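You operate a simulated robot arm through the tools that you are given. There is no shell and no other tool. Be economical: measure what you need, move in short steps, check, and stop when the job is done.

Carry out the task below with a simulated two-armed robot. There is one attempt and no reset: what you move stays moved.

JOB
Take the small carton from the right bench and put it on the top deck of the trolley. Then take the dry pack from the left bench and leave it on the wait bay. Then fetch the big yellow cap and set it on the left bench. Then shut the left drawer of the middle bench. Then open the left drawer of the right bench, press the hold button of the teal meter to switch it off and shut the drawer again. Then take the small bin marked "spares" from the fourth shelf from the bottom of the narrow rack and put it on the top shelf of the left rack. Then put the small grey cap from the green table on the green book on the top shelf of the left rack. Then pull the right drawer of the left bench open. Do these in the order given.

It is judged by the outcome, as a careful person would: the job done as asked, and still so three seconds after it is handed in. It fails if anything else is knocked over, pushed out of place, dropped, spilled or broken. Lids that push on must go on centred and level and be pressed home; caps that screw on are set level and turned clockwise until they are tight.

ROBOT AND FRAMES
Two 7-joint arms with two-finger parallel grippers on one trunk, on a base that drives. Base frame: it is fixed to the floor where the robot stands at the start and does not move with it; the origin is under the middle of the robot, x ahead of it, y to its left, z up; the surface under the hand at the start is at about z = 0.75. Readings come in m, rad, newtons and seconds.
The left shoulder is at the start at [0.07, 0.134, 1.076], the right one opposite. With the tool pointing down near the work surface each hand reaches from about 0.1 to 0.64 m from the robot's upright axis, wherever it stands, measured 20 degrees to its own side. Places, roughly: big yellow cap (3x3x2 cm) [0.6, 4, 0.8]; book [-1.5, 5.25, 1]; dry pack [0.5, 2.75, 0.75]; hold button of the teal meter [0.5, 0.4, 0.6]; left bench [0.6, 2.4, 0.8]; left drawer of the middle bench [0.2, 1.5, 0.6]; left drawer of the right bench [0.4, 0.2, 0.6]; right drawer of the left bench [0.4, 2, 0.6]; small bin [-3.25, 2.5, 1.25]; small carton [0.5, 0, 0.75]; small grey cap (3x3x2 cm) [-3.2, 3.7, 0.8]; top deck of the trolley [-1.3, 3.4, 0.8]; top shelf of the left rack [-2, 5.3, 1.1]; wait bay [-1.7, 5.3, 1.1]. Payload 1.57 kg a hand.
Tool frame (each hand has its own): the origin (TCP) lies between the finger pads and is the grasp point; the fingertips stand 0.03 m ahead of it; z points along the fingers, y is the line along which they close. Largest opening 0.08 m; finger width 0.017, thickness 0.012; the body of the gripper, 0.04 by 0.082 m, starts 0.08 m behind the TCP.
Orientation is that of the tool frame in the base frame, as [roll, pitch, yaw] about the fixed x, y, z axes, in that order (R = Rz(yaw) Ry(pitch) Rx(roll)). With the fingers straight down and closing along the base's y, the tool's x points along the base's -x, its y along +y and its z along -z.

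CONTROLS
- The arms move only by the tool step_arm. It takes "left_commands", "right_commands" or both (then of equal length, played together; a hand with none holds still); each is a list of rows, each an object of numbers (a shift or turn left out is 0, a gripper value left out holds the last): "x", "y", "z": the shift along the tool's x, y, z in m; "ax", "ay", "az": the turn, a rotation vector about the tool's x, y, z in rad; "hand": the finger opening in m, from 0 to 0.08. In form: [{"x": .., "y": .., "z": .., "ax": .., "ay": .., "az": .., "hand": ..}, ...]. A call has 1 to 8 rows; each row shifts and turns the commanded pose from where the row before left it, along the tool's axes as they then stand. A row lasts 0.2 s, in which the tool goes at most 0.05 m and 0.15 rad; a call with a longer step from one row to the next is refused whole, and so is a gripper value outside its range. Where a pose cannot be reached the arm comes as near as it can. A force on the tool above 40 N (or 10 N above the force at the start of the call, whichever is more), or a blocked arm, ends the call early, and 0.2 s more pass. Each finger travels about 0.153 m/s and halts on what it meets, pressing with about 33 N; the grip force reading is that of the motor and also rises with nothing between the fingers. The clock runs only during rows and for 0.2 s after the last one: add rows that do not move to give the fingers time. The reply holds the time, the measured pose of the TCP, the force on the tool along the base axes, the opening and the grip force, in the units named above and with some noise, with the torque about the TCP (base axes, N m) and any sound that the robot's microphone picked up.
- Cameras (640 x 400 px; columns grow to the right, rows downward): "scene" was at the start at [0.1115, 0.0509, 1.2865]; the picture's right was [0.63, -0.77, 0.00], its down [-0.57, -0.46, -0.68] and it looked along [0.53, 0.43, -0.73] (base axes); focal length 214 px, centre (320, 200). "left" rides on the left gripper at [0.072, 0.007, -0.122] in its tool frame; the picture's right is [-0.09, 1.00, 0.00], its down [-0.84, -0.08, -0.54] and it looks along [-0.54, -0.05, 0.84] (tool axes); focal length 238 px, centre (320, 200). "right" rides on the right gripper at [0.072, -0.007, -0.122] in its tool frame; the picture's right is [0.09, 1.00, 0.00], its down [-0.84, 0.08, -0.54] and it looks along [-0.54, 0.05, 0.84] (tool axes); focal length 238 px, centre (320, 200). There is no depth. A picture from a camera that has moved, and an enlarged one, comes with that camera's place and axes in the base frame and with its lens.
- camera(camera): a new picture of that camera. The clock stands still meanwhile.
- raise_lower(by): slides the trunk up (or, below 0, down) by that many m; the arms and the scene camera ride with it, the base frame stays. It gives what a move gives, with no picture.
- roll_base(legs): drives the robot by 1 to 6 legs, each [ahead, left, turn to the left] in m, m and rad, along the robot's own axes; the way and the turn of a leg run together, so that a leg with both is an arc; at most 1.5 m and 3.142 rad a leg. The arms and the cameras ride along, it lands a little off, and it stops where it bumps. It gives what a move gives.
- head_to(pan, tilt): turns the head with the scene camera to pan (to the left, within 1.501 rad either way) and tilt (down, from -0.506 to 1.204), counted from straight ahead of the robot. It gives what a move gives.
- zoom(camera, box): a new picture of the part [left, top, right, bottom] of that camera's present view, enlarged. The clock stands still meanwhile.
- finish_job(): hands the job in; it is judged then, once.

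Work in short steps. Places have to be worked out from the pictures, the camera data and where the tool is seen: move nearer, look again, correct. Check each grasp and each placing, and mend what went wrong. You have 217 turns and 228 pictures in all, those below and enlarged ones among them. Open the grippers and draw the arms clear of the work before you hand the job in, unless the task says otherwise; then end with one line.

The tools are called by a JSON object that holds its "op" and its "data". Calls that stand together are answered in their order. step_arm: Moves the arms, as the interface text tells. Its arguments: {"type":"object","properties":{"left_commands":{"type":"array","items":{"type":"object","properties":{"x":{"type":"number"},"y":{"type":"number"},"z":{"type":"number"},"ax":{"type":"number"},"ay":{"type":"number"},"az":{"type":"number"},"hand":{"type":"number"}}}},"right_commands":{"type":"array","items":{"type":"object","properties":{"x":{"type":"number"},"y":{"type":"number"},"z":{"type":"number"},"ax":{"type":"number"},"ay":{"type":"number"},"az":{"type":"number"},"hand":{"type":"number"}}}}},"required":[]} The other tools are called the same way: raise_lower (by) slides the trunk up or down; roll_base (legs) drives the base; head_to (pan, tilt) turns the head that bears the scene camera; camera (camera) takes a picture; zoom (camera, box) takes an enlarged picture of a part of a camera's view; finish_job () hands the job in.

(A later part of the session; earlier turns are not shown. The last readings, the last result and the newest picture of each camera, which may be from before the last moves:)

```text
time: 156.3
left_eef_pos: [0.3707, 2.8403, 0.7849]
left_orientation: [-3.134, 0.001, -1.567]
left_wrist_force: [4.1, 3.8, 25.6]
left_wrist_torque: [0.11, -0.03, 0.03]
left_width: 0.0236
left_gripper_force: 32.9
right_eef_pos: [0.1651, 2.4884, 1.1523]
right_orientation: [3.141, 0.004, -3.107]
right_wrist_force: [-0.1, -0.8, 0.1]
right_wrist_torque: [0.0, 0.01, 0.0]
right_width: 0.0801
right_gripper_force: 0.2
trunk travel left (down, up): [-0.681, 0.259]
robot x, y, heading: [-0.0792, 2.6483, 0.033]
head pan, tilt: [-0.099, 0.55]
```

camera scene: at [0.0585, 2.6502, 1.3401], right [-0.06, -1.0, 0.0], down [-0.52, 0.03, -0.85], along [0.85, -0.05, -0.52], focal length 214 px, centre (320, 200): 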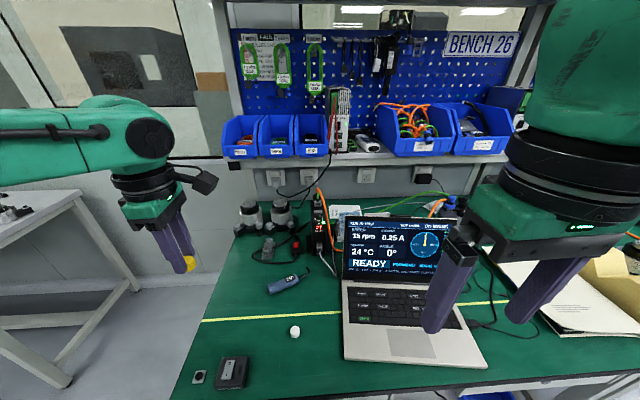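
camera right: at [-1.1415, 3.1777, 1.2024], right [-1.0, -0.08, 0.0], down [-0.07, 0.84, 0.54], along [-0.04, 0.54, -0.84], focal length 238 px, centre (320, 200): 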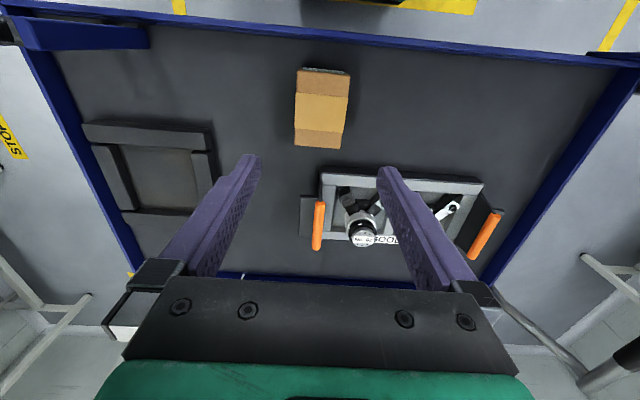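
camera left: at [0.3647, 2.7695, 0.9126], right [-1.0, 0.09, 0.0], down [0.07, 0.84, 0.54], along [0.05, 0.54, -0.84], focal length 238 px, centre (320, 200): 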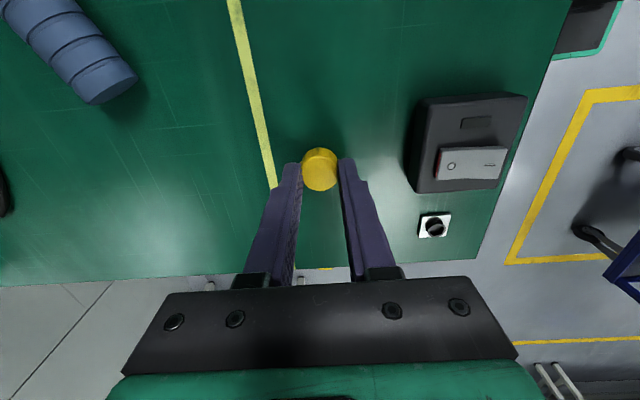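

Contact. I ease off 2 mm, open and lift.

{"op": "step_arm", "data": {"left_commands": [{"z": -0.003}, {"hand": 0.045}, {"hand": 0.045}, {"z": -0.04}, {"z": -0.05}, {"z": -0.05}, {"z": -0.05}, {"z": -0.05}]}}

{"op": "camera", "data": {"camera": "left"}}

```text
time: 158.1
left_eef_pos: [0.3691, 2.8412, 1.0244]
left_orientation: [-3.141, 0.0, -1.569]
left_wrist_force: [-0.9, 0.1, 0.4]
left_wrist_torque: [0.0, 0.03, -0.01]
left_width: 0.0452
left_gripper_force: 0.1
right_eef_pos: [0.1681, 2.4881, 1.1517]
right_orientation: [3.141, 0.002, -3.107]
right_wrist_force: [-0.3, -1.1, -0.2]
right_wrist_torque: [0.01, -0.04, 0.0]
right_width: 0.0801
right_gripper_force: 0.1
trunk travel left (down, up): [-0.681, 0.259]
robot x, y, heading: [-0.0793, 2.6538, 0.034]
head pan, tilt: [-0.099, 0.55]
```

```text
169 pictures are left
camera left: at [0.3627, 2.7704, 1.1473], right [-1.0, 0.09, 0.0], down [0.07, 0.84, 0.54], along [0.05, 0.54, -0.84], focal length 238 px, centre (320, 200)
```

left: 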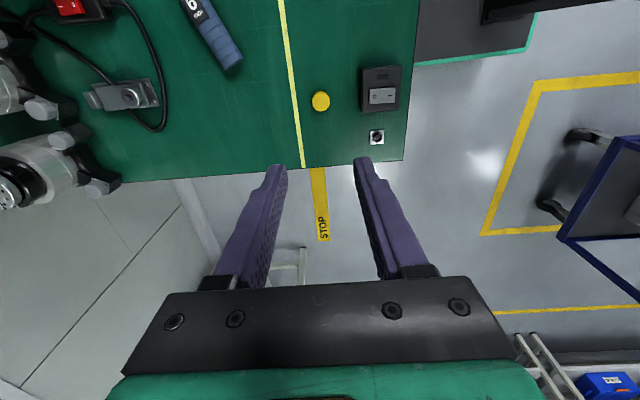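

The cap stands on the left bench. Next is the middle bench's open drawer: I back off, slide right, and turn the left hand back meanwhile.

{"op": "roll_base", "data": {"legs": [[-0.6, 0, -0.034], [0, -1.15, 0]]}}

{"op": "step_arm", "data": {"left_commands": [{"az": 0.145}, {"az": 0.145}, {"az": 0.145}, {"az": 0.145}, {"az": 0.145}, {"az": 0.145}, {"az": 0.145}, {"az": 0.145}]}}

{"op": "step_arm", "data": {"left_commands": [{"az": 0.145}, {"az": 0.145}, {"az": 0.12}]}}

{"op": "head_to", "data": {"pan": 0, "tilt": 0.7}}

{"op": "camera", "data": {"camera": "scene"}}

```text
time: 167.0
left_eef_pos: [-0.2126, 1.6507, 1.0234]
left_orientation: [-3.141, 0.0, -1.59]
left_wrist_force: [0.2, -0.9, 1.0]
left_wrist_torque: [-0.03, -0.03, -0.03]
left_width: 0.0447
left_gripper_force: 0.0
right_eef_pos: [-0.4218, 1.3048, 1.1517]
right_orientation: [-3.141, 0.001, -3.131]
right_wrist_force: [0.3, 0.2, 0.3]
right_wrist_torque: [-0.01, -0.01, 0.01]
right_width: 0.0802
right_gripper_force: 0.1
trunk travel left (down, up): [-0.681, 0.259]
robot x, y, heading: [-0.6697, 1.473, 0.01]
head pan, tilt: [-0.099, 0.55]
```

```text
time: 168.8
left_eef_pos: [-0.2117, 1.6517, 1.0242]
left_orientation: [-3.141, 0.0, -2.753]
left_wrist_force: [0.0, -0.5, 0.5]
left_wrist_torque: [0.0, 0.01, 0.01]
left_width: 0.0449
left_gripper_force: 0.0
right_eef_pos: [-0.4214, 1.3042, 1.1512]
right_orientation: [-3.141, 0.0, -3.132]
right_wrist_force: [0.2, -0.1, 0.7]
right_wrist_torque: [0.05, -0.05, -0.01]
right_width: 0.0801
right_gripper_force: 0.0
trunk travel left (down, up): [-0.681, 0.259]
robot x, y, heading: [-0.6636, 1.471, 0.005]
head pan, tilt: [-0.099, 0.55]
```

```text
time: 169.6
left_eef_pos: [-0.2105, 1.6503, 1.0235]
left_orientation: [3.14, -0.002, 3.119]
left_wrist_force: [0.5, 0.4, 0.0]
left_wrist_torque: [-0.02, 0.04, 0.0]
left_width: 0.0451
left_gripper_force: 0.0
right_eef_pos: [-0.4226, 1.3031, 1.1524]
right_orientation: [-3.141, -0.001, -3.132]
right_wrist_force: [0.0, -0.6, -0.2]
right_wrist_torque: [0.0, 0.0, 0.02]
right_width: 0.08
right_gripper_force: 0.2
trunk travel left (down, up): [-0.681, 0.259]
robot x, y, heading: [-0.6671, 1.4779, 0.006]
head pan, tilt: [-0.099, 0.55]
```

```text
time: 170.3
left_eef_pos: [-0.2112, 1.6514, 1.023]
left_orientation: [3.141, 0.001, 3.122]
left_wrist_force: [-0.1, 0.7, -0.6]
left_wrist_torque: [0.01, 0.0, -0.03]
left_width: 0.0449
left_gripper_force: 0.0
right_eef_pos: [-0.4224, 1.3039, 1.1516]
right_orientation: [3.141, 0.0, -3.131]
right_wrist_force: [-0.1, -0.3, -0.3]
right_wrist_torque: [0.03, 0.02, -0.03]
right_width: 0.0801
right_gripper_force: 0.0
trunk travel left (down, up): [-0.681, 0.259]
robot x, y, heading: [-0.6672, 1.474, 0.013]
head pan, tilt: [0.0, 0.7]
```

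```text
168 pictures are left
camera scene: at [-0.533, 1.4754, 1.327], right [0.01, -1.0, 0.0], down [-0.64, -0.01, -0.77], along [0.77, 0.01, -0.64], focal length 214 px, centre (320, 200)
```

scene: 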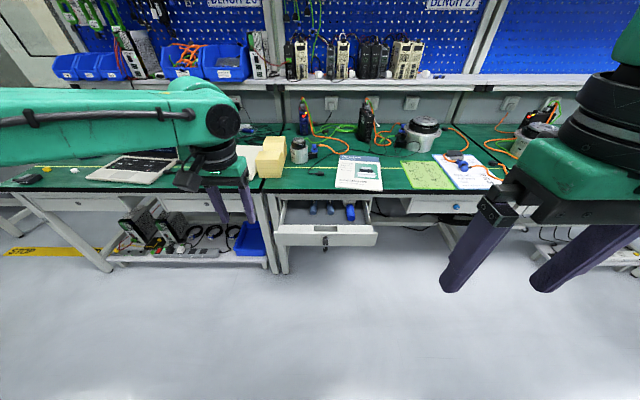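

{"op": "zoom", "data": {"camera": "scene", "box": [240, 175, 400, 275]}}

```text
4.00 times, centred on (320, 225) of scene
camera zoom: at [-0.533, 1.4754, 1.327], right [0.01, -1.0, 0.0], down [-0.64, -0.01, -0.77], along [0.77, 0.01, -0.64], focal length 858 px, centre (320, 100)
```

zoom: 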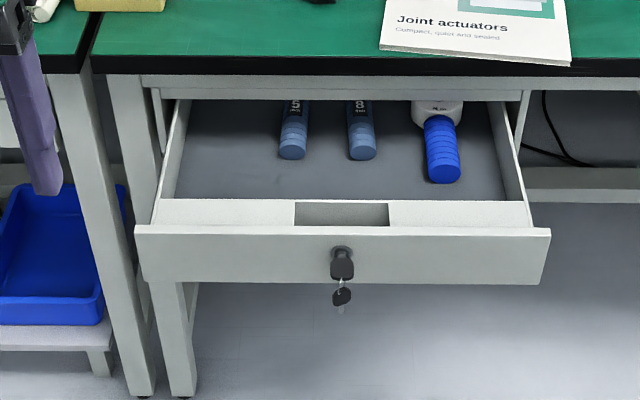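

The drawer front panel is at x≈0.03, y 1.25–1.66, z 0.61–0.69, with a key in the middle. I will push with the right fingertips on both sides of the key, so I reposition, lower and tilt the hand.

{"op": "roll_base", "data": {"legs": [[0.12, 0.13, -0.01]]}}

{"op": "step_arm", "data": {"left_commands": [{"z": -0.04}, {"z": -0.04}, {"z": -0.04}, {"z": -0.04}, {}, {}, {}, {}], "right_commands": [{"ay": -0.12, "hand": 0.08}, {"ay": -0.12}, {"ay": -0.12}, {"ay": -0.12}, {"ay": -0.12}, {"ay": -0.12}, {"ay": -0.12}, {"ay": -0.12}]}}

{"op": "raise_lower", "data": {"by": -0.3}}

{"op": "camera", "data": {"camera": "scene"}}

{"op": "camera", "data": {"camera": "right"}}

```text
time: 171.8
left_eef_pos: [-0.0916, 1.7756, 1.024]
left_orientation: [3.141, 0.002, 3.113]
left_wrist_force: [0.3, -0.1, -0.1]
left_wrist_torque: [0.03, 0.02, -0.01]
left_width: 0.0452
left_gripper_force: 0.1
right_eef_pos: [-0.3062, 1.4302, 1.1516]
right_orientation: [3.142, 0.003, 3.141]
right_wrist_force: [0.0, -1.0, 0.9]
right_wrist_torque: [0.03, -0.06, 0.01]
right_width: 0.0801
right_gripper_force: 0.0
trunk travel left (down, up): [-0.681, 0.259]
robot x, y, heading: [-0.5459, 1.6033, 0.004]
head pan, tilt: [0.0, 0.7]
```

```text
time: 173.6
left_eef_pos: [-0.0909, 1.7783, 1.1828]
left_orientation: [-3.139, -0.001, 3.111]
left_wrist_force: [1.7, 0.9, 0.2]
left_wrist_torque: [-0.05, 0.02, -0.02]
left_width: 0.0449
left_gripper_force: 0.1
right_eef_pos: [-0.233, 1.461, 1.2395]
right_orientation: [3.128, 0.943, 3.127]
right_wrist_force: [0.3, 1.0, -1.2]
right_wrist_torque: [-0.03, -0.01, -0.06]
right_width: 0.0797
right_gripper_force: 0.0
right hand out of reach, approached as far as the arm can: row 4, 5, 6, 7, 8
trunk travel left (down, up): [-0.681, 0.259]
robot x, y, heading: [-0.5445, 1.6022, -0.0]
head pan, tilt: [0.0, 0.7]
```

```text
time: 176.6
left_eef_pos: [-0.0917, 1.7787, 0.8841]
left_orientation: [3.14, -0.001, 3.112]
left_wrist_force: [-0.1, 0.0, -0.3]
left_wrist_torque: [0.03, 0.0, -0.01]
left_width: 0.0452
left_gripper_force: 0.0
right_eef_pos: [-0.2354, 1.4602, 0.936]
right_orientation: [3.137, 0.94, 3.133]
right_wrist_force: [-0.1, 0.3, 0.3]
right_wrist_torque: [0.01, 0.03, 0.0]
right_width: 0.0799
right_gripper_force: 0.0
trunk travel left (down, up): [-0.381, 0.559]
robot x, y, heading: [-0.5474, 1.6031, -0.0]
head pan, tilt: [0.0, 0.7]
```

```text
166 pictures are left
camera scene: at [-0.4141, 1.6147, 1.0284], right [0.13, -0.99, 0.0], down [-0.63, -0.08, -0.78], along [0.77, 0.1, -0.63], focal length 214 px, centre (320, 200)
```

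scene: 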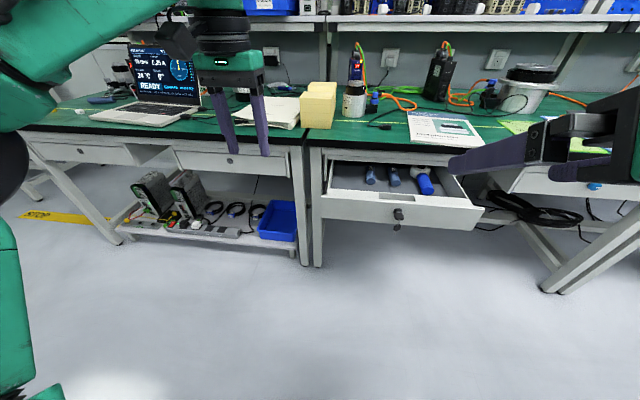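

```text
165 pictures are left
camera right: at [-0.3755, 1.4521, 0.9502], right [-0.05, 1.0, -0.07], down [0.06, 0.07, 1.0], along [1.0, 0.05, -0.06], focal length 238 px, centre (320, 200)
```

right: 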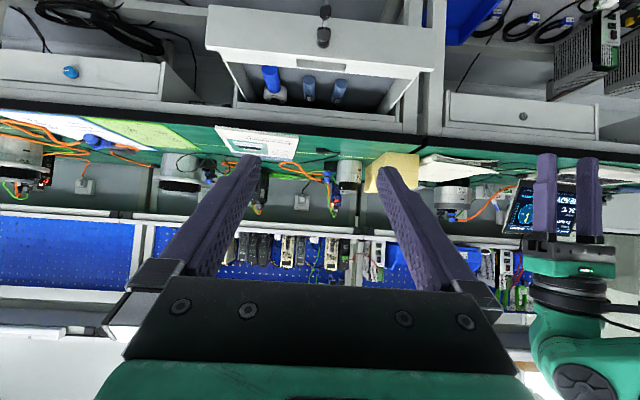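

The hand is level with the key at y≈1.46. I lower it in front of the panel.

{"op": "step_arm", "data": {"right_commands": [{"x": 0.0356, "z": 0.026}, {"x": 0.0356, "z": 0.026}, {"x": 0.0356, "z": 0.026}, {"x": 0.0356, "z": 0.026}, {"x": 0.0356, "z": 0.026}, {"x": 0.0356, "z": 0.026}]}}

{"op": "camera", "data": {"camera": "scene"}}

{"op": "camera", "data": {"camera": "right"}}

```text
time: 178.0
left_eef_pos: [-0.0908, 1.778, 0.8835]
left_orientation: [3.141, -0.001, 3.111]
left_wrist_force: [-0.3, -0.1, -0.4]
left_wrist_torque: [-0.02, 0.0, -0.02]
left_width: 0.0452
left_gripper_force: 0.1
right_eef_pos: [-0.2338, 1.4609, 0.9362]
right_orientation: [3.136, 0.939, 3.132]
right_wrist_force: [0.0, 0.1, -0.1]
right_wrist_torque: [-0.02, -0.01, 0.02]
right_width: 0.08
right_gripper_force: 0.0
right hand out of reach, approached as far as the arm can: row 1, 2, 3, 4, 5, 6
trunk travel left (down, up): [-0.381, 0.559]
robot x, y, heading: [-0.5467, 1.604, 0.001]
head pan, tilt: [0.0, 0.7]
```

```text
164 pictures are left
camera scene: at [-0.4138, 1.6145, 1.0287], right [0.12, -0.99, 0.0], down [-0.62, -0.08, -0.78], along [0.77, 0.1, -0.63], focal length 214 px, centre (320, 200)
```

scene: 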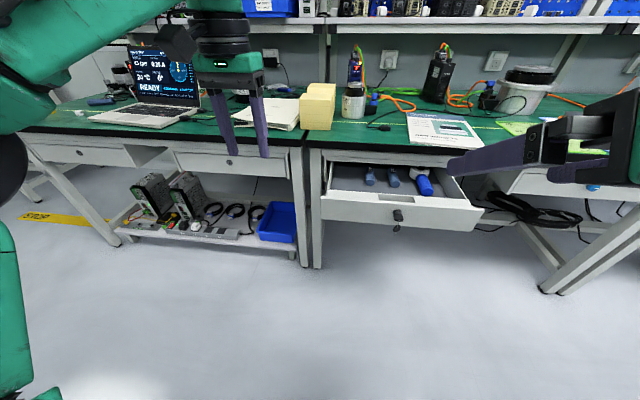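

```text
163 pictures are left
camera right: at [-0.3754, 1.4521, 0.9501], right [-0.05, 1.0, -0.07], down [0.06, 0.07, 1.0], along [1.0, 0.05, -0.06], focal length 238 px, centre (320, 200)
```

right: 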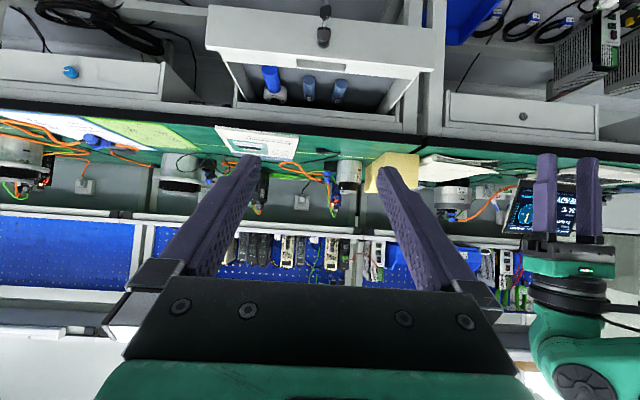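

The tilted arm cannot fold lower, so I lower the trunk instead to bring the fingertips to panel height. The left hand is raised to stay clear.

{"op": "step_arm", "data": {"left_commands": [{"z": -0.05}, {"z": -0.05}, {"z": -0.05}, {"z": -0.05}, {"x": 0.04}, {"x": 0.04}]}}

{"op": "raise_lower", "data": {"by": -0.265}}

{"op": "camera", "data": {"camera": "scene"}}

{"op": "camera", "data": {"camera": "right"}}

```text
time: 179.4
left_eef_pos: [-0.2435, 1.8137, 0.947]
left_orientation: [-3.14, 0.002, 3.111]
left_wrist_force: [-0.1, 0.2, -0.7]
left_wrist_torque: [-0.03, 0.02, -0.03]
left_width: 0.0451
left_gripper_force: 0.1
left hand out of reach, approached as far as the arm can: row 1, 2, 3, 4
right_eef_pos: [-0.2363, 1.4598, 0.9362]
right_orientation: [3.138, 0.94, 3.132]
right_wrist_force: [0.3, 0.4, 0.0]
right_wrist_torque: [-0.03, 0.03, 0.03]
right_width: 0.0802
right_gripper_force: 0.0
trunk travel left (down, up): [-0.381, 0.559]
robot x, y, heading: [-0.5471, 1.6003, -0.002]
head pan, tilt: [0.0, 0.7]
```

```text
time: 182.1
left_eef_pos: [-0.244, 1.8145, 0.6804]
left_orientation: [-3.141, 0.002, 3.11]
left_wrist_force: [-0.3, -0.5, 0.3]
left_wrist_torque: [-0.02, -0.01, -0.01]
left_width: 0.0447
left_gripper_force: 0.0
right_eef_pos: [-0.2338, 1.461, 0.6712]
right_orientation: [3.136, 0.94, 3.133]
right_wrist_force: [0.3, -0.3, 0.2]
right_wrist_torque: [0.0, 0.01, 0.01]
right_width: 0.0801
right_gripper_force: 0.0
trunk travel left (down, up): [-0.116, 0.824]
robot x, y, heading: [-0.5475, 1.6017, 0.001]
head pan, tilt: [0.0, 0.7]
```

```text
162 pictures are left
camera scene: at [-0.4137, 1.6145, 0.7643], right [0.12, -0.99, 0.0], down [-0.62, -0.08, -0.78], along [0.78, 0.1, -0.62], focal length 214 px, centre (320, 200)
```

scene: 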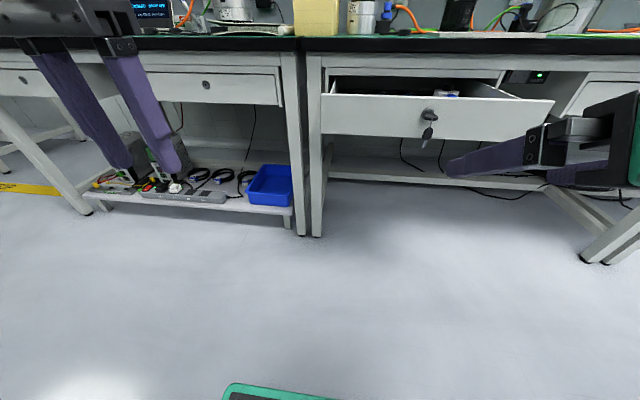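

```text
161 pictures are left
camera right: at [-0.3756, 1.4522, 0.6852], right [-0.05, 1.0, -0.07], down [0.06, 0.07, 1.0], along [1.0, 0.05, -0.06], focal length 238 px, centre (320, 200)
```

right: 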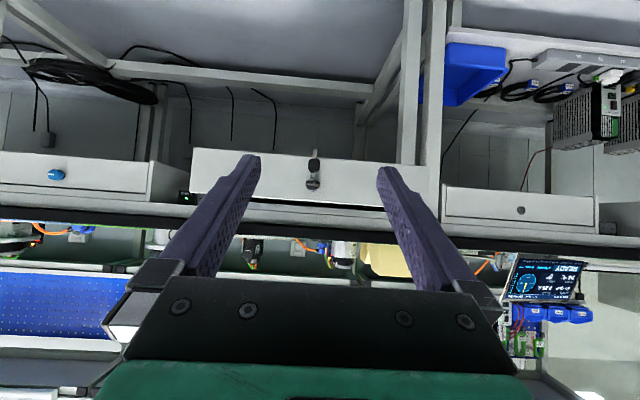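

I lower 2 cm more and drive 0.2 m ahead so the fingertips are just short of the panel.

{"op": "raise_lower", "data": {"by": -0.025}}

{"op": "roll_base", "data": {"legs": [[0.2, 0.0, 0]]}}

{"op": "camera", "data": {"camera": "right"}}

{"op": "camera", "data": {"camera": "scene"}}

```text
time: 182.8
left_eef_pos: [-0.2417, 1.8141, 0.6563]
left_orientation: [3.141, 0.002, 3.111]
left_wrist_force: [-0.1, 0.4, 1.1]
left_wrist_torque: [-0.02, 0.01, 0.01]
left_width: 0.0451
left_gripper_force: 0.0
right_eef_pos: [-0.2356, 1.4598, 0.647]
right_orientation: [3.136, 0.94, 3.132]
right_wrist_force: [-0.2, 0.5, -0.1]
right_wrist_torque: [0.03, -0.02, 0.01]
right_width: 0.0802
right_gripper_force: 0.0
trunk travel left (down, up): [-0.091, 0.849]
robot x, y, heading: [-0.5478, 1.6035, -0.002]
head pan, tilt: [0.0, 0.7]
```

```text
time: 184.4
left_eef_pos: [-0.0427, 1.8122, 0.6559]
left_orientation: [3.14, 0.001, 3.107]
left_wrist_force: [0.6, -0.6, -0.5]
left_wrist_torque: [-0.03, 0.02, -0.01]
left_width: 0.0449
left_gripper_force: 0.0
right_eef_pos: [-0.0354, 1.4581, 0.6465]
right_orientation: [3.137, 0.939, 3.128]
right_wrist_force: [0.3, 0.0, -0.3]
right_wrist_torque: [0.01, 0.0, -0.03]
right_width: 0.0798
right_gripper_force: 0.1
trunk travel left (down, up): [-0.091, 0.849]
robot x, y, heading: [-0.3512, 1.6043, -0.002]
head pan, tilt: [0.0, 0.7]
```

```text
160 pictures are left
camera right: at [-0.1767, 1.4512, 0.6601], right [-0.05, 1.0, -0.07], down [0.06, 0.07, 1.0], along [1.0, 0.04, -0.06], focal length 238 px, centre (320, 200)
```

right: 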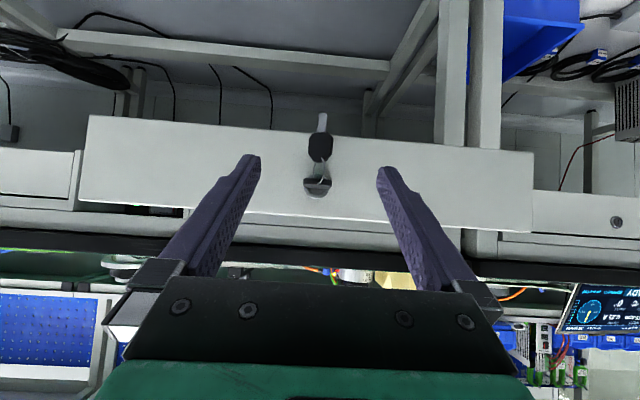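

```text
159 pictures are left
camera scene: at [-0.2141, 1.6137, 0.7392], right [0.12, -0.99, 0.0], down [-0.62, -0.07, -0.78], along [0.78, 0.09, -0.62], focal length 214 px, centre (320, 200)
```

scene: 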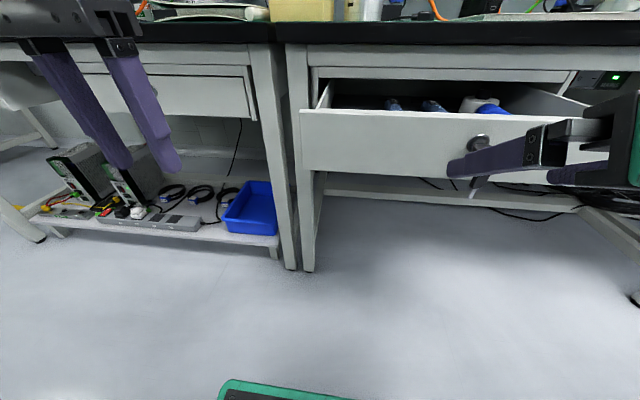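

The key sits between the fingers. I push the panel forward.

{"op": "step_arm", "data": {"right_commands": [{"x": -0.0236, "z": 0.0323}, {"x": -0.0236, "z": 0.0323}, {"x": -0.0236, "z": 0.0323}]}}

{"op": "camera", "data": {"camera": "scene"}}

```text
time: 185.2
left_eef_pos: [-0.0423, 1.811, 0.6561]
left_orientation: [-3.141, 0.0, 3.109]
left_wrist_force: [0.4, -0.5, -0.6]
left_wrist_torque: [-0.03, 0.0, 0.0]
left_width: 0.0451
left_gripper_force: 0.1
right_eef_pos: [0.0834, 1.458, 0.6463]
right_orientation: [3.138, 0.94, 3.13]
right_wrist_force: [0.6, -0.2, 0.6]
right_wrist_torque: [0.0, -0.01, -0.03]
right_width: 0.0799
right_gripper_force: 0.0
trunk travel left (down, up): [-0.091, 0.849]
robot x, y, heading: [-0.3511, 1.6032, -0.002]
head pan, tilt: [0.0, 0.7]
```

```text
158 pictures are left
camera scene: at [-0.2144, 1.6031, 0.7369], right [0.0, -1.0, 0.0], down [-0.64, 0.0, -0.76], along [0.76, 0.0, -0.64], focal length 214 px, centre (320, 200)
```

scene: 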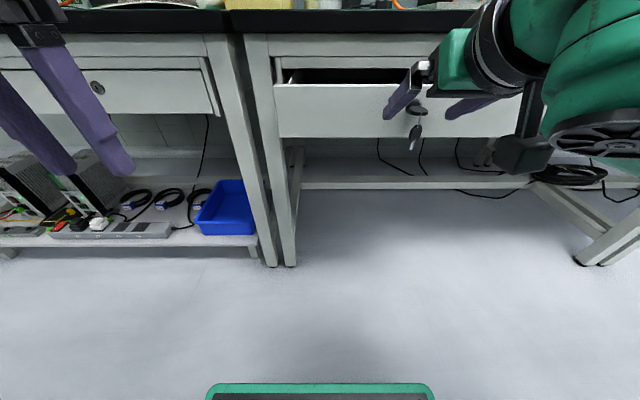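

The drawer is moving with little force. I keep pushing.

{"op": "step_arm", "data": {"right_commands": [{"x": -0.0236, "z": 0.0323}, {"x": -0.0236, "z": 0.0323}, {"x": -0.0118, "z": 0.0162}, {"x": -0.0118, "z": 0.0162}, {"x": -0.0118, "z": 0.0162}]}}

{"op": "camera", "data": {"camera": "scene"}}

```text
time: 186.4
left_eef_pos: [-0.0427, 1.8116, 0.6554]
left_orientation: [3.14, 0.001, 3.109]
left_wrist_force: [0.0, 0.0, -0.4]
left_wrist_torque: [0.02, 0.0, 0.03]
left_width: 0.045
left_gripper_force: 0.0
right_eef_pos: [0.2227, 1.4579, 0.6471]
right_orientation: [3.141, 0.937, 3.132]
right_wrist_force: [-6.4, 0.1, -2.3]
right_wrist_torque: [-0.13, 0.34, 0.3]
right_width: 0.0799
right_gripper_force: 0.1
trunk travel left (down, up): [-0.091, 0.849]
robot x, y, heading: [-0.3503, 1.6066, -0.002]
head pan, tilt: [0.0, 0.7]
```

```text
157 pictures are left
camera scene: at [-0.215, 1.603, 0.7369], right [0.0, -1.0, 0.0], down [-0.64, 0.0, -0.77], along [0.77, 0.0, -0.64], focal length 214 px, centre (320, 200)
```

scene: 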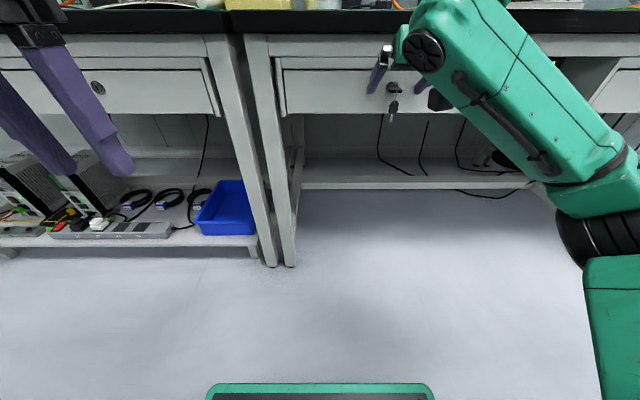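

It looks nearly flush. I press a little more to be sure.

{"op": "step_arm", "data": {"right_commands": [{"x": -0.0118, "z": 0.0162}, {"x": -0.0118, "z": 0.0162}, {"x": -0.006, "z": 0.008}]}}

{"op": "zoom", "data": {"camera": "scene", "box": [240, 20, 440, 145]}}

```text
time: 186.7
left_eef_pos: [-0.045, 1.8124, 0.6563]
left_orientation: [-3.141, 0.001, 3.107]
left_wrist_force: [-0.9, -0.9, -0.2]
left_wrist_torque: [0.03, 0.03, -0.03]
left_width: 0.045
left_gripper_force: 0.1
right_eef_pos: [0.2227, 1.4587, 0.6482]
right_orientation: [-3.135, 0.932, -3.136]
right_wrist_force: [-15.2, -0.5, 2.7]
right_wrist_torque: [0.15, 0.11, 0.11]
right_width: 0.0797
right_gripper_force: 0.1
trunk travel left (down, up): [-0.091, 0.849]
robot x, y, heading: [-0.3507, 1.6033, -0.005]
head pan, tilt: [0.0, 0.7]
stopped in row 1 (right hand): the force on the tool passed its limit at 69 N (the readings are from after the stop); the commanded pose is now the measured one
```

```text
3.20 times, centred on (340, 82) of scene
camera zoom: at [-0.2169, 1.6028, 0.7374], right [0.0, -1.0, 0.0], down [-0.64, 0.0, -0.77], along [0.77, 0.0, -0.64], focal length 686 px, centre (256, 576)
```

zoom: 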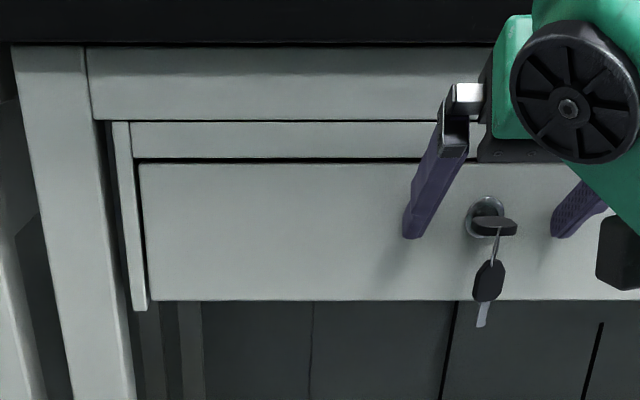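

The drawer is shut. I withdraw the hand, drive back and over to the right bench, and look at its drawer.

{"op": "step_arm", "data": {"right_commands": [{"x": 0.0236, "z": -0.0323}, {"x": 0.0236, "z": -0.0323}, {"x": 0.0236, "z": -0.0323}, {"x": 0.0236, "z": -0.0323}, {"x": 0.0236, "z": -0.0323}]}}

{"op": "roll_base", "data": {"legs": [[-0.45, 0, 0.004], [0, -1.25, 0]]}}

{"op": "raise_lower", "data": {"by": 0.3}}

{"op": "head_to", "data": {"pan": -0.1, "tilt": 0.5}}

{"op": "camera", "data": {"camera": "scene"}}

```text
time: 187.9
left_eef_pos: [-0.0433, 1.8122, 0.6569]
left_orientation: [-3.142, -0.001, 3.109]
left_wrist_force: [0.4, 0.0, 0.1]
left_wrist_torque: [-0.02, -0.04, -0.02]
left_width: 0.0452
left_gripper_force: 0.0
right_eef_pos: [0.0244, 1.4583, 0.6471]
right_orientation: [-3.134, 0.926, -3.136]
right_wrist_force: [-0.5, -0.5, 0.1]
right_wrist_torque: [-0.01, -0.02, -0.01]
right_width: 0.0799
right_gripper_force: 0.1
trunk travel left (down, up): [-0.091, 0.849]
robot x, y, heading: [-0.3501, 1.603, -0.001]
head pan, tilt: [0.0, 0.7]
```

```text
time: 196.4
left_eef_pos: [-0.506, 0.5886, 0.6555]
left_orientation: [-3.141, 0.001, 3.088]
left_wrist_force: [-0.4, 0.6, 0.7]
left_wrist_torque: [0.0, 0.01, -0.01]
left_width: 0.045
left_gripper_force: 0.0
right_eef_pos: [-0.4435, 0.2344, 0.6483]
right_orientation: [-3.135, 0.927, 3.126]
right_wrist_force: [0.6, 0.4, -0.2]
right_wrist_torque: [-0.03, 0.0, -0.01]
right_width: 0.0798
right_gripper_force: 0.0
trunk travel left (down, up): [-0.091, 0.849]
robot x, y, heading: [-0.8138, 0.3876, -0.022]
head pan, tilt: [0.0, 0.7]
```

```text
time: 199.4
left_eef_pos: [-0.5066, 0.5886, 0.9555]
left_orientation: [3.142, 0.0, 3.089]
left_wrist_force: [0.3, 0.1, -0.1]
left_wrist_torque: [-0.01, 0.01, -0.04]
left_width: 0.045
left_gripper_force: 0.1
right_eef_pos: [-0.4428, 0.2341, 0.9485]
right_orientation: [-3.136, 0.928, 3.127]
right_wrist_force: [0.4, -0.3, -0.5]
right_wrist_torque: [0.0, 0.02, -0.01]
right_width: 0.0799
right_gripper_force: 0.1
trunk travel left (down, up): [-0.391, 0.549]
robot x, y, heading: [-0.8179, 0.3896, -0.025]
head pan, tilt: [0.0, 0.7]
```

```text
time: 200.1
left_eef_pos: [-0.5055, 0.5886, 0.9553]
left_orientation: [-3.141, 0.0, 3.089]
left_wrist_force: [-0.3, -0.1, 0.9]
left_wrist_torque: [-0.02, 0.01, 0.0]
left_width: 0.0449
left_gripper_force: 0.1
right_eef_pos: [-0.4431, 0.2343, 0.9477]
right_orientation: [-3.135, 0.927, 3.128]
right_wrist_force: [-0.5, 0.4, 0.2]
right_wrist_torque: [-0.01, -0.01, 0.01]
right_width: 0.0799
right_gripper_force: 0.0
trunk travel left (down, up): [-0.391, 0.549]
robot x, y, heading: [-0.8166, 0.3853, -0.02]
head pan, tilt: [-0.099, 0.499]
```

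```text
155 pictures are left
camera scene: at [-0.6763, 0.3741, 1.0546], right [-0.12, -0.99, 0.0], down [-0.48, 0.06, -0.88], along [0.87, -0.11, -0.48], focal length 214 px, centre (320, 200)
```

scene: 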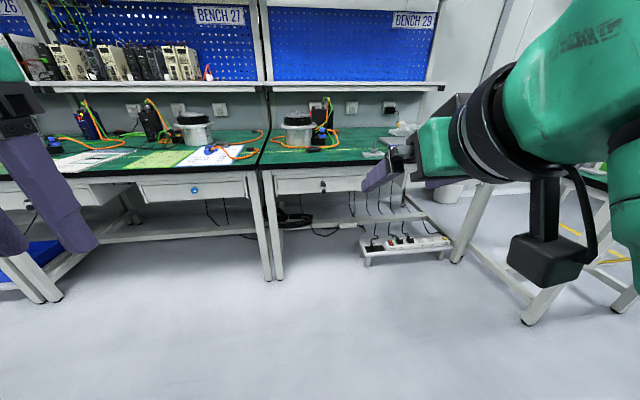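

{"op": "zoom", "data": {"camera": "scene", "box": [250, 140, 410, 240]}}

{"op": "camera", "data": {"camera": "right"}}

```text
4.00 times, centred on (330, 190) of scene
camera zoom: at [-0.6763, 0.3741, 1.0546], right [-0.12, -0.99, 0.0], down [-0.48, 0.06, -0.88], along [0.87, -0.11, -0.48], focal length 858 px, centre (280, 240)
```

zoom: 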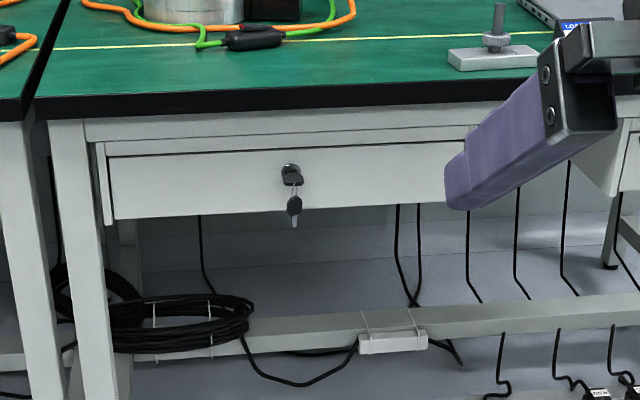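

```text
153 pictures are left
camera right: at [-0.5839, 0.2288, 0.9628], right [-0.04, 1.0, -0.08], down [0.07, 0.08, 0.99], along [1.0, 0.03, -0.07], focal length 238 px, centre (320, 200)
```

right: 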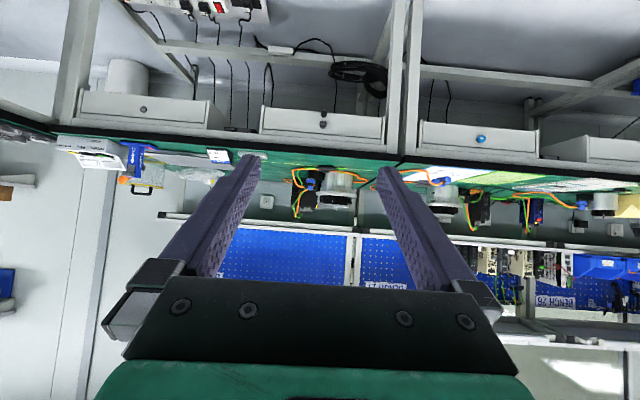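

The drawer has a key in its lock (at about y=0.244, z=0.634) to pull on. I lower again, tilt the right hand nearer to horizontal and approach.

{"op": "raise_lower", "data": {"by": -0.3}}

{"op": "step_arm", "data": {"right_commands": [{"ay": -0.12, "hand": 0.06}, {"ay": -0.12}, {"ay": -0.13}]}}

{"op": "roll_base", "data": {"legs": [[0.45, 0.0, 0.02]]}}

{"op": "camera", "data": {"camera": "right"}}

{"op": "camera", "data": {"camera": "scene"}}

```text
time: 203.1
left_eef_pos: [-0.5054, 0.5893, 0.6556]
left_orientation: [-3.141, 0.0, 3.09]
left_wrist_force: [-0.3, 0.1, -0.7]
left_wrist_torque: [0.01, -0.03, 0.01]
left_width: 0.0449
left_gripper_force: 0.1
right_eef_pos: [-0.4436, 0.2349, 0.6477]
right_orientation: [-3.135, 0.929, 3.127]
right_wrist_force: [0.6, 0.4, -0.3]
right_wrist_torque: [-0.04, 0.06, -0.01]
right_width: 0.08
right_gripper_force: 0.0
trunk travel left (down, up): [-0.091, 0.849]
robot x, y, heading: [-0.8146, 0.3886, -0.025]
head pan, tilt: [-0.099, 0.499]
```

```text
time: 203.9
left_eef_pos: [-0.5058, 0.589, 0.6552]
left_orientation: [-3.142, -0.001, 3.09]
left_wrist_force: [0.8, -0.7, -0.6]
left_wrist_torque: [-0.01, -0.03, -0.01]
left_width: 0.045
left_gripper_force: 0.2
right_eef_pos: [-0.4155, 0.2763, 0.675]
right_orientation: [-3.126, 1.301, 3.138]
right_wrist_force: [0.5, -0.7, 0.3]
right_wrist_torque: [-0.01, -0.02, 0.01]
right_width: 0.0599
right_gripper_force: 0.0
right hand out of reach, approached as far as the arm can: row 1, 2, 3
trunk travel left (down, up): [-0.091, 0.849]
robot x, y, heading: [-0.817, 0.3864, -0.025]
head pan, tilt: [-0.099, 0.499]
```

```text
time: 206.6
left_eef_pos: [-0.063, 0.5918, 0.6552]
left_orientation: [3.141, 0.0, 3.112]
left_wrist_force: [-0.1, 0.7, -0.2]
left_wrist_torque: [0.02, -0.01, -0.01]
left_width: 0.045
left_gripper_force: 0.1
right_eef_pos: [0.035, 0.2797, 0.6752]
right_orientation: [-3.128, 1.299, -3.124]
right_wrist_force: [-0.5, -0.6, -0.1]
right_wrist_torque: [-0.03, -0.02, -0.02]
right_width: 0.0597
right_gripper_force: 0.1
trunk travel left (down, up): [-0.091, 0.849]
robot x, y, heading: [-0.3677, 0.3767, -0.0]
head pan, tilt: [-0.099, 0.499]
```

```text
152 pictures are left
camera right: at [-0.1021, 0.2705, 0.6377], right [-0.03, 1.0, -0.09], down [-0.3, 0.08, 0.95], along [0.95, 0.06, 0.29], focal length 238 px, centre (320, 200)
```

right: 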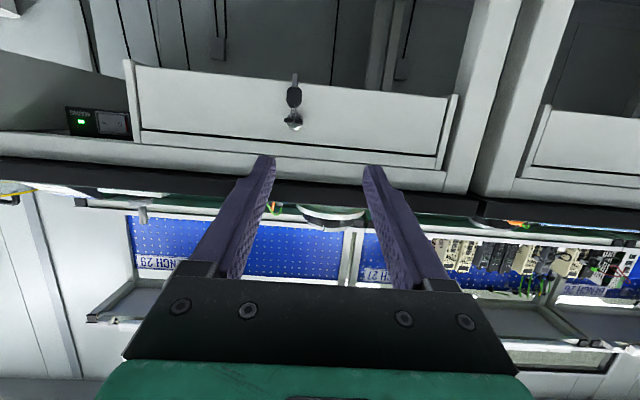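

```text
151 pictures are left
camera scene: at [-0.2289, 0.372, 0.7546], right [-0.1, -0.99, 0.0], down [-0.48, 0.05, -0.88], along [0.87, -0.09, -0.48], focal length 214 px, centre (320, 200)
```

scene: 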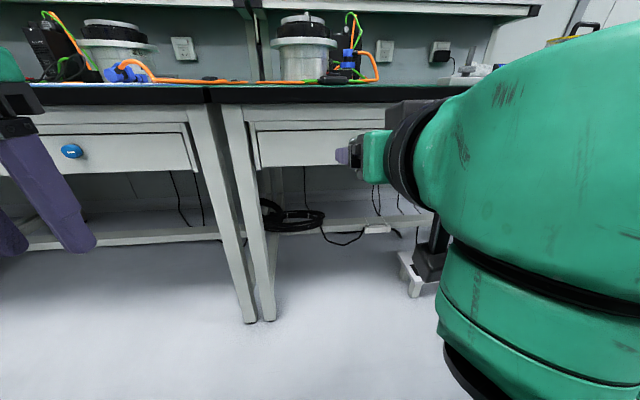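

I shift the hand to the key's height and line, with a moderate advance.

{"op": "step_arm", "data": {"right_commands": [{"y": -0.035}, {"x": 0.032, "z": 0.009}, {"x": -0.0107, "z": 0.0385}, {"x": -0.0107, "z": 0.0385}]}}

{"op": "camera", "data": {"camera": "right"}}

{"op": "zoom", "data": {"camera": "scene", "box": [230, 110, 430, 235]}}

```text
time: 207.6
left_eef_pos: [-0.0624, 0.5915, 0.656]
left_orientation: [3.141, -0.001, 3.112]
left_wrist_force: [0.0, 0.4, 0.8]
left_wrist_torque: [0.01, -0.01, -0.01]
left_width: 0.0454
left_gripper_force: 0.1
right_eef_pos: [0.1341, 0.2594, 0.6589]
right_orientation: [-3.121, 1.297, -3.118]
right_wrist_force: [0.1, -0.1, -0.1]
right_wrist_torque: [-0.03, 0.01, 0.02]
right_width: 0.06
right_gripper_force: 0.0
right hand out of reach, approached as far as the arm can: row 1, 2
trunk travel left (down, up): [-0.091, 0.849]
robot x, y, heading: [-0.3721, 0.381, -0.001]
head pan, tilt: [-0.099, 0.499]
```

```text
150 pictures are left
camera right: at [-0.0017, 0.2506, 0.6205], right [-0.03, 1.0, -0.09], down [-0.3, 0.08, 0.95], along [0.95, 0.06, 0.29], focal length 238 px, centre (320, 200)
```

right: 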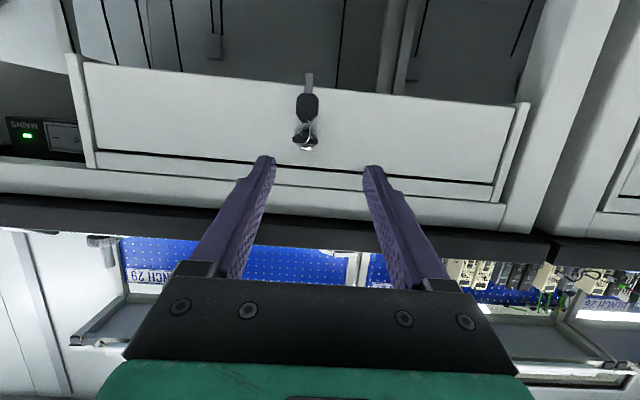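

```text
3.20 times, centred on (330, 172) of scene
camera zoom: at [-0.2289, 0.372, 0.7546], right [-0.1, -0.99, 0.0], down [-0.48, 0.05, -0.88], along [0.87, -0.09, -0.48], focal length 686 px, centre (288, 288)
```

zoom: 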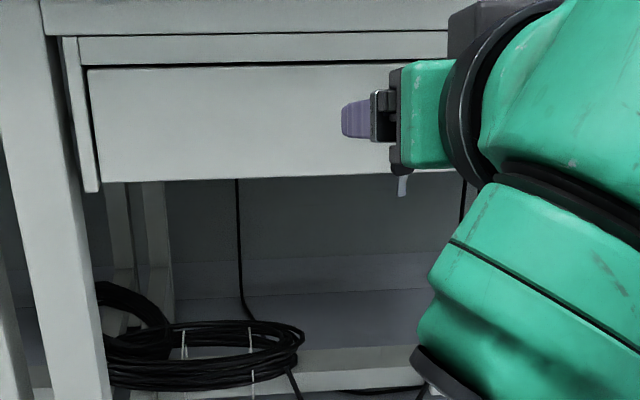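

I zoom on the key with the right camera to see how it stands.

{"op": "zoom", "data": {"camera": "right", "box": [256, 60, 376, 180]}}

```text
3.33 times, centred on (316, 120) of right
camera zoom: at [-0.0017, 0.2506, 0.6205], right [-0.03, 1.0, -0.09], down [-0.3, 0.08, 0.95], along [0.95, 0.06, 0.29], focal length 794 px, centre (333, 467)
```

zoom: 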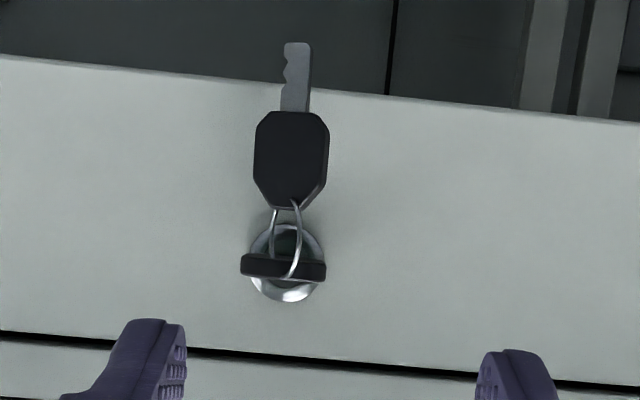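

The key bow is a flat horizontal piece about 26 mm wide at (0.225, 0.2455, 0.633). I align and advance.

{"op": "step_arm", "data": {"right_commands": [{"x": -0.0094, "z": 0.0337}, {"y": -0.0145}, {"x": 0.0193, "z": 0.0054}]}}

{"op": "camera", "data": {"camera": "right"}}

```text
time: 208.4
left_eef_pos: [-0.062, 0.5904, 0.6557]
left_orientation: [3.141, -0.001, 3.113]
left_wrist_force: [0.4, 0.0, -0.1]
left_wrist_torque: [-0.01, 0.01, 0.04]
left_width: 0.0449
left_gripper_force: 0.1
right_eef_pos: [0.1688, 0.2465, 0.6378]
right_orientation: [-3.126, 1.3, -3.124]
right_wrist_force: [-0.1, -0.9, -0.1]
right_wrist_torque: [-0.02, 0.02, 0.01]
right_width: 0.0599
right_gripper_force: 0.0
trunk travel left (down, up): [-0.091, 0.849]
robot x, y, heading: [-0.3685, 0.3808, 0.0]
head pan, tilt: [-0.099, 0.499]
```

```text
147 pictures are left
camera right: at [0.0324, 0.2373, 0.6004], right [-0.03, 1.0, -0.09], down [-0.3, 0.08, 0.95], along [0.95, 0.06, 0.29], focal length 238 px, centre (320, 200)
```

right: 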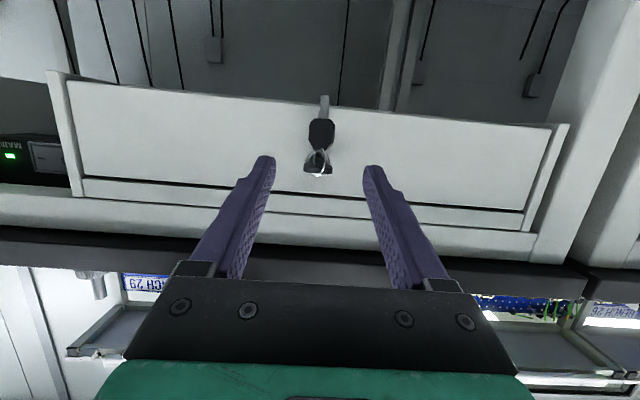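

Aligned. I advance 4 cm and close on the key bow.

{"op": "step_arm", "data": {"right_commands": [{"x": -0.0054, "z": 0.0193}, {"x": -0.0054, "z": 0.0193}, {"hand": 0.03}, {"hand": 0.02}, {"hand": 0.015}]}}

{"op": "camera", "data": {"camera": "right"}}

```text
time: 209.6
left_eef_pos: [-0.0637, 0.5913, 0.6561]
left_orientation: [-3.141, 0.0, 3.112]
left_wrist_force: [-0.3, -0.1, 0.6]
left_wrist_torque: [0.03, 0.0, -0.02]
left_width: 0.0451
left_gripper_force: 0.0
right_eef_pos: [0.2084, 0.2464, 0.6373]
right_orientation: [-3.129, 1.299, -3.126]
right_wrist_force: [1.1, -0.2, 0.9]
right_wrist_torque: [-0.01, -0.18, -0.28]
right_width: 0.0243
right_gripper_force: 36.3
trunk travel left (down, up): [-0.091, 0.849]
robot x, y, heading: [-0.3662, 0.38, -0.006]
head pan, tilt: [-0.099, 0.499]
```

```text
146 pictures are left
camera right: at [0.072, 0.2371, 0.6007], right [-0.03, 1.0, -0.09], down [-0.3, 0.08, 0.95], along [0.95, 0.06, 0.29], focal length 238 px, centre (320, 200)
```

right: 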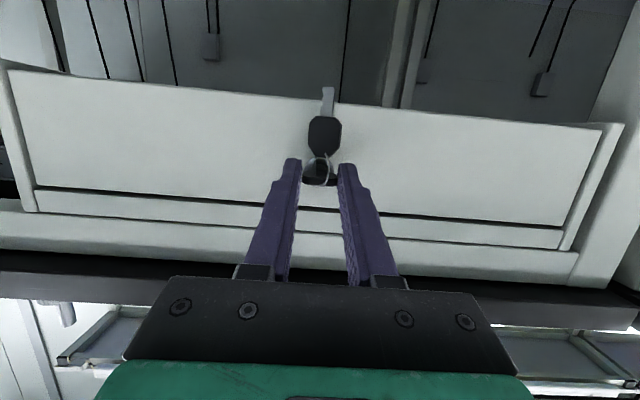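

Gripped at 24 mm. I pull back 5 cm with the arm as a test.

{"op": "step_arm", "data": {"right_commands": [{"x": 0.0054, "z": -0.0193}, {"x": 0.0054, "z": -0.0193}, {"x": 0.0027, "z": -0.0096}]}}

{"op": "camera", "data": {"camera": "right"}}

```text
time: 210.4
left_eef_pos: [-0.0637, 0.5925, 0.6556]
left_orientation: [-3.138, 0.002, 3.112]
left_wrist_force: [-0.3, 0.1, -0.3]
left_wrist_torque: [-0.03, 0.0, 0.01]
left_width: 0.0452
left_gripper_force: 0.0
right_eef_pos: [0.1578, 0.246, 0.6384]
right_orientation: [-3.122, 1.3, -3.119]
right_wrist_force: [1.7, 3.2, 5.7]
right_wrist_torque: [0.0, 0.34, -0.33]
right_width: 0.0239
right_gripper_force: 35.7
trunk travel left (down, up): [-0.091, 0.849]
robot x, y, heading: [-0.3711, 0.3802, -0.002]
head pan, tilt: [-0.099, 0.499]
```

```text
145 pictures are left
camera right: at [0.0214, 0.2369, 0.6005], right [-0.03, 1.0, -0.09], down [-0.3, 0.08, 0.95], along [0.95, 0.06, 0.29], focal length 238 px, centre (320, 200)
```

right: 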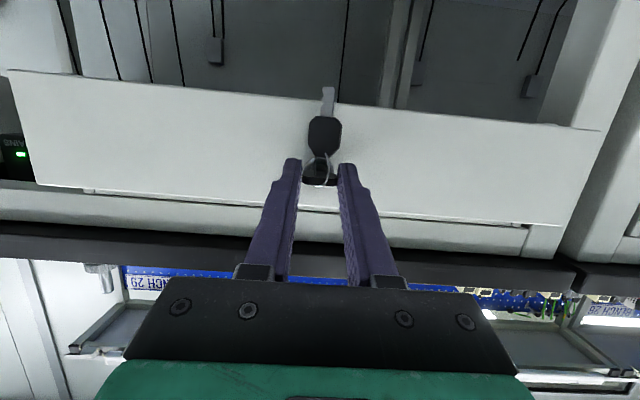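

The drawer is coming out with the key. I continue by driving the base straight back 0.22 m.

{"op": "roll_base", "data": {"legs": [[-0.22, 0.0, 0]]}}

{"op": "camera", "data": {"camera": "scene"}}

{"op": "camera", "data": {"camera": "right"}}

```text
time: 212.1
left_eef_pos: [-0.2828, 0.5915, 0.6549]
left_orientation: [-3.14, -0.001, 3.109]
left_wrist_force: [0.1, -0.6, -0.2]
left_wrist_torque: [-0.04, 0.0, 0.02]
left_width: 0.045
left_gripper_force: 0.1
right_eef_pos: [-0.0614, 0.2464, 0.6381]
right_orientation: [-3.121, 1.299, -3.116]
right_wrist_force: [-1.1, 10.4, 3.9]
right_wrist_torque: [0.03, 0.29, 0.11]
right_width: 0.0239
right_gripper_force: 36.1
trunk travel left (down, up): [-0.091, 0.849]
robot x, y, heading: [-0.5902, 0.3815, -0.002]
head pan, tilt: [-0.099, 0.499]
```

```text
144 pictures are left
camera scene: at [-0.4494, 0.3733, 0.7548], right [-0.1, -0.99, 0.0], down [-0.48, 0.05, -0.88], along [0.87, -0.09, -0.48], focal length 214 px, centre (320, 200)
```

scene: 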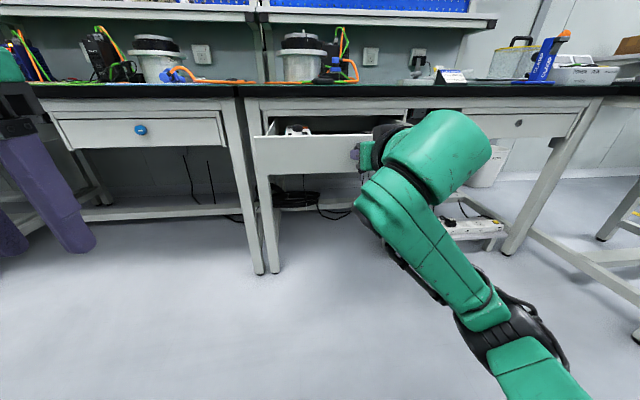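

```text
143 pictures are left
camera right: at [-0.1989, 0.237, 0.6007], right [-0.03, 1.0, -0.09], down [-0.3, 0.08, 0.95], along [0.95, 0.06, 0.29], focal length 238 px, centre (320, 200)
```

right: 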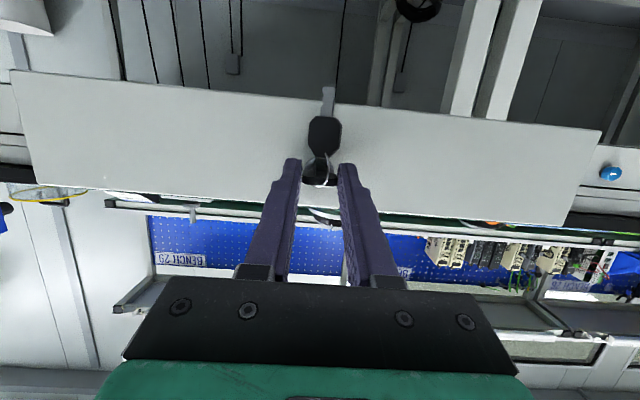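

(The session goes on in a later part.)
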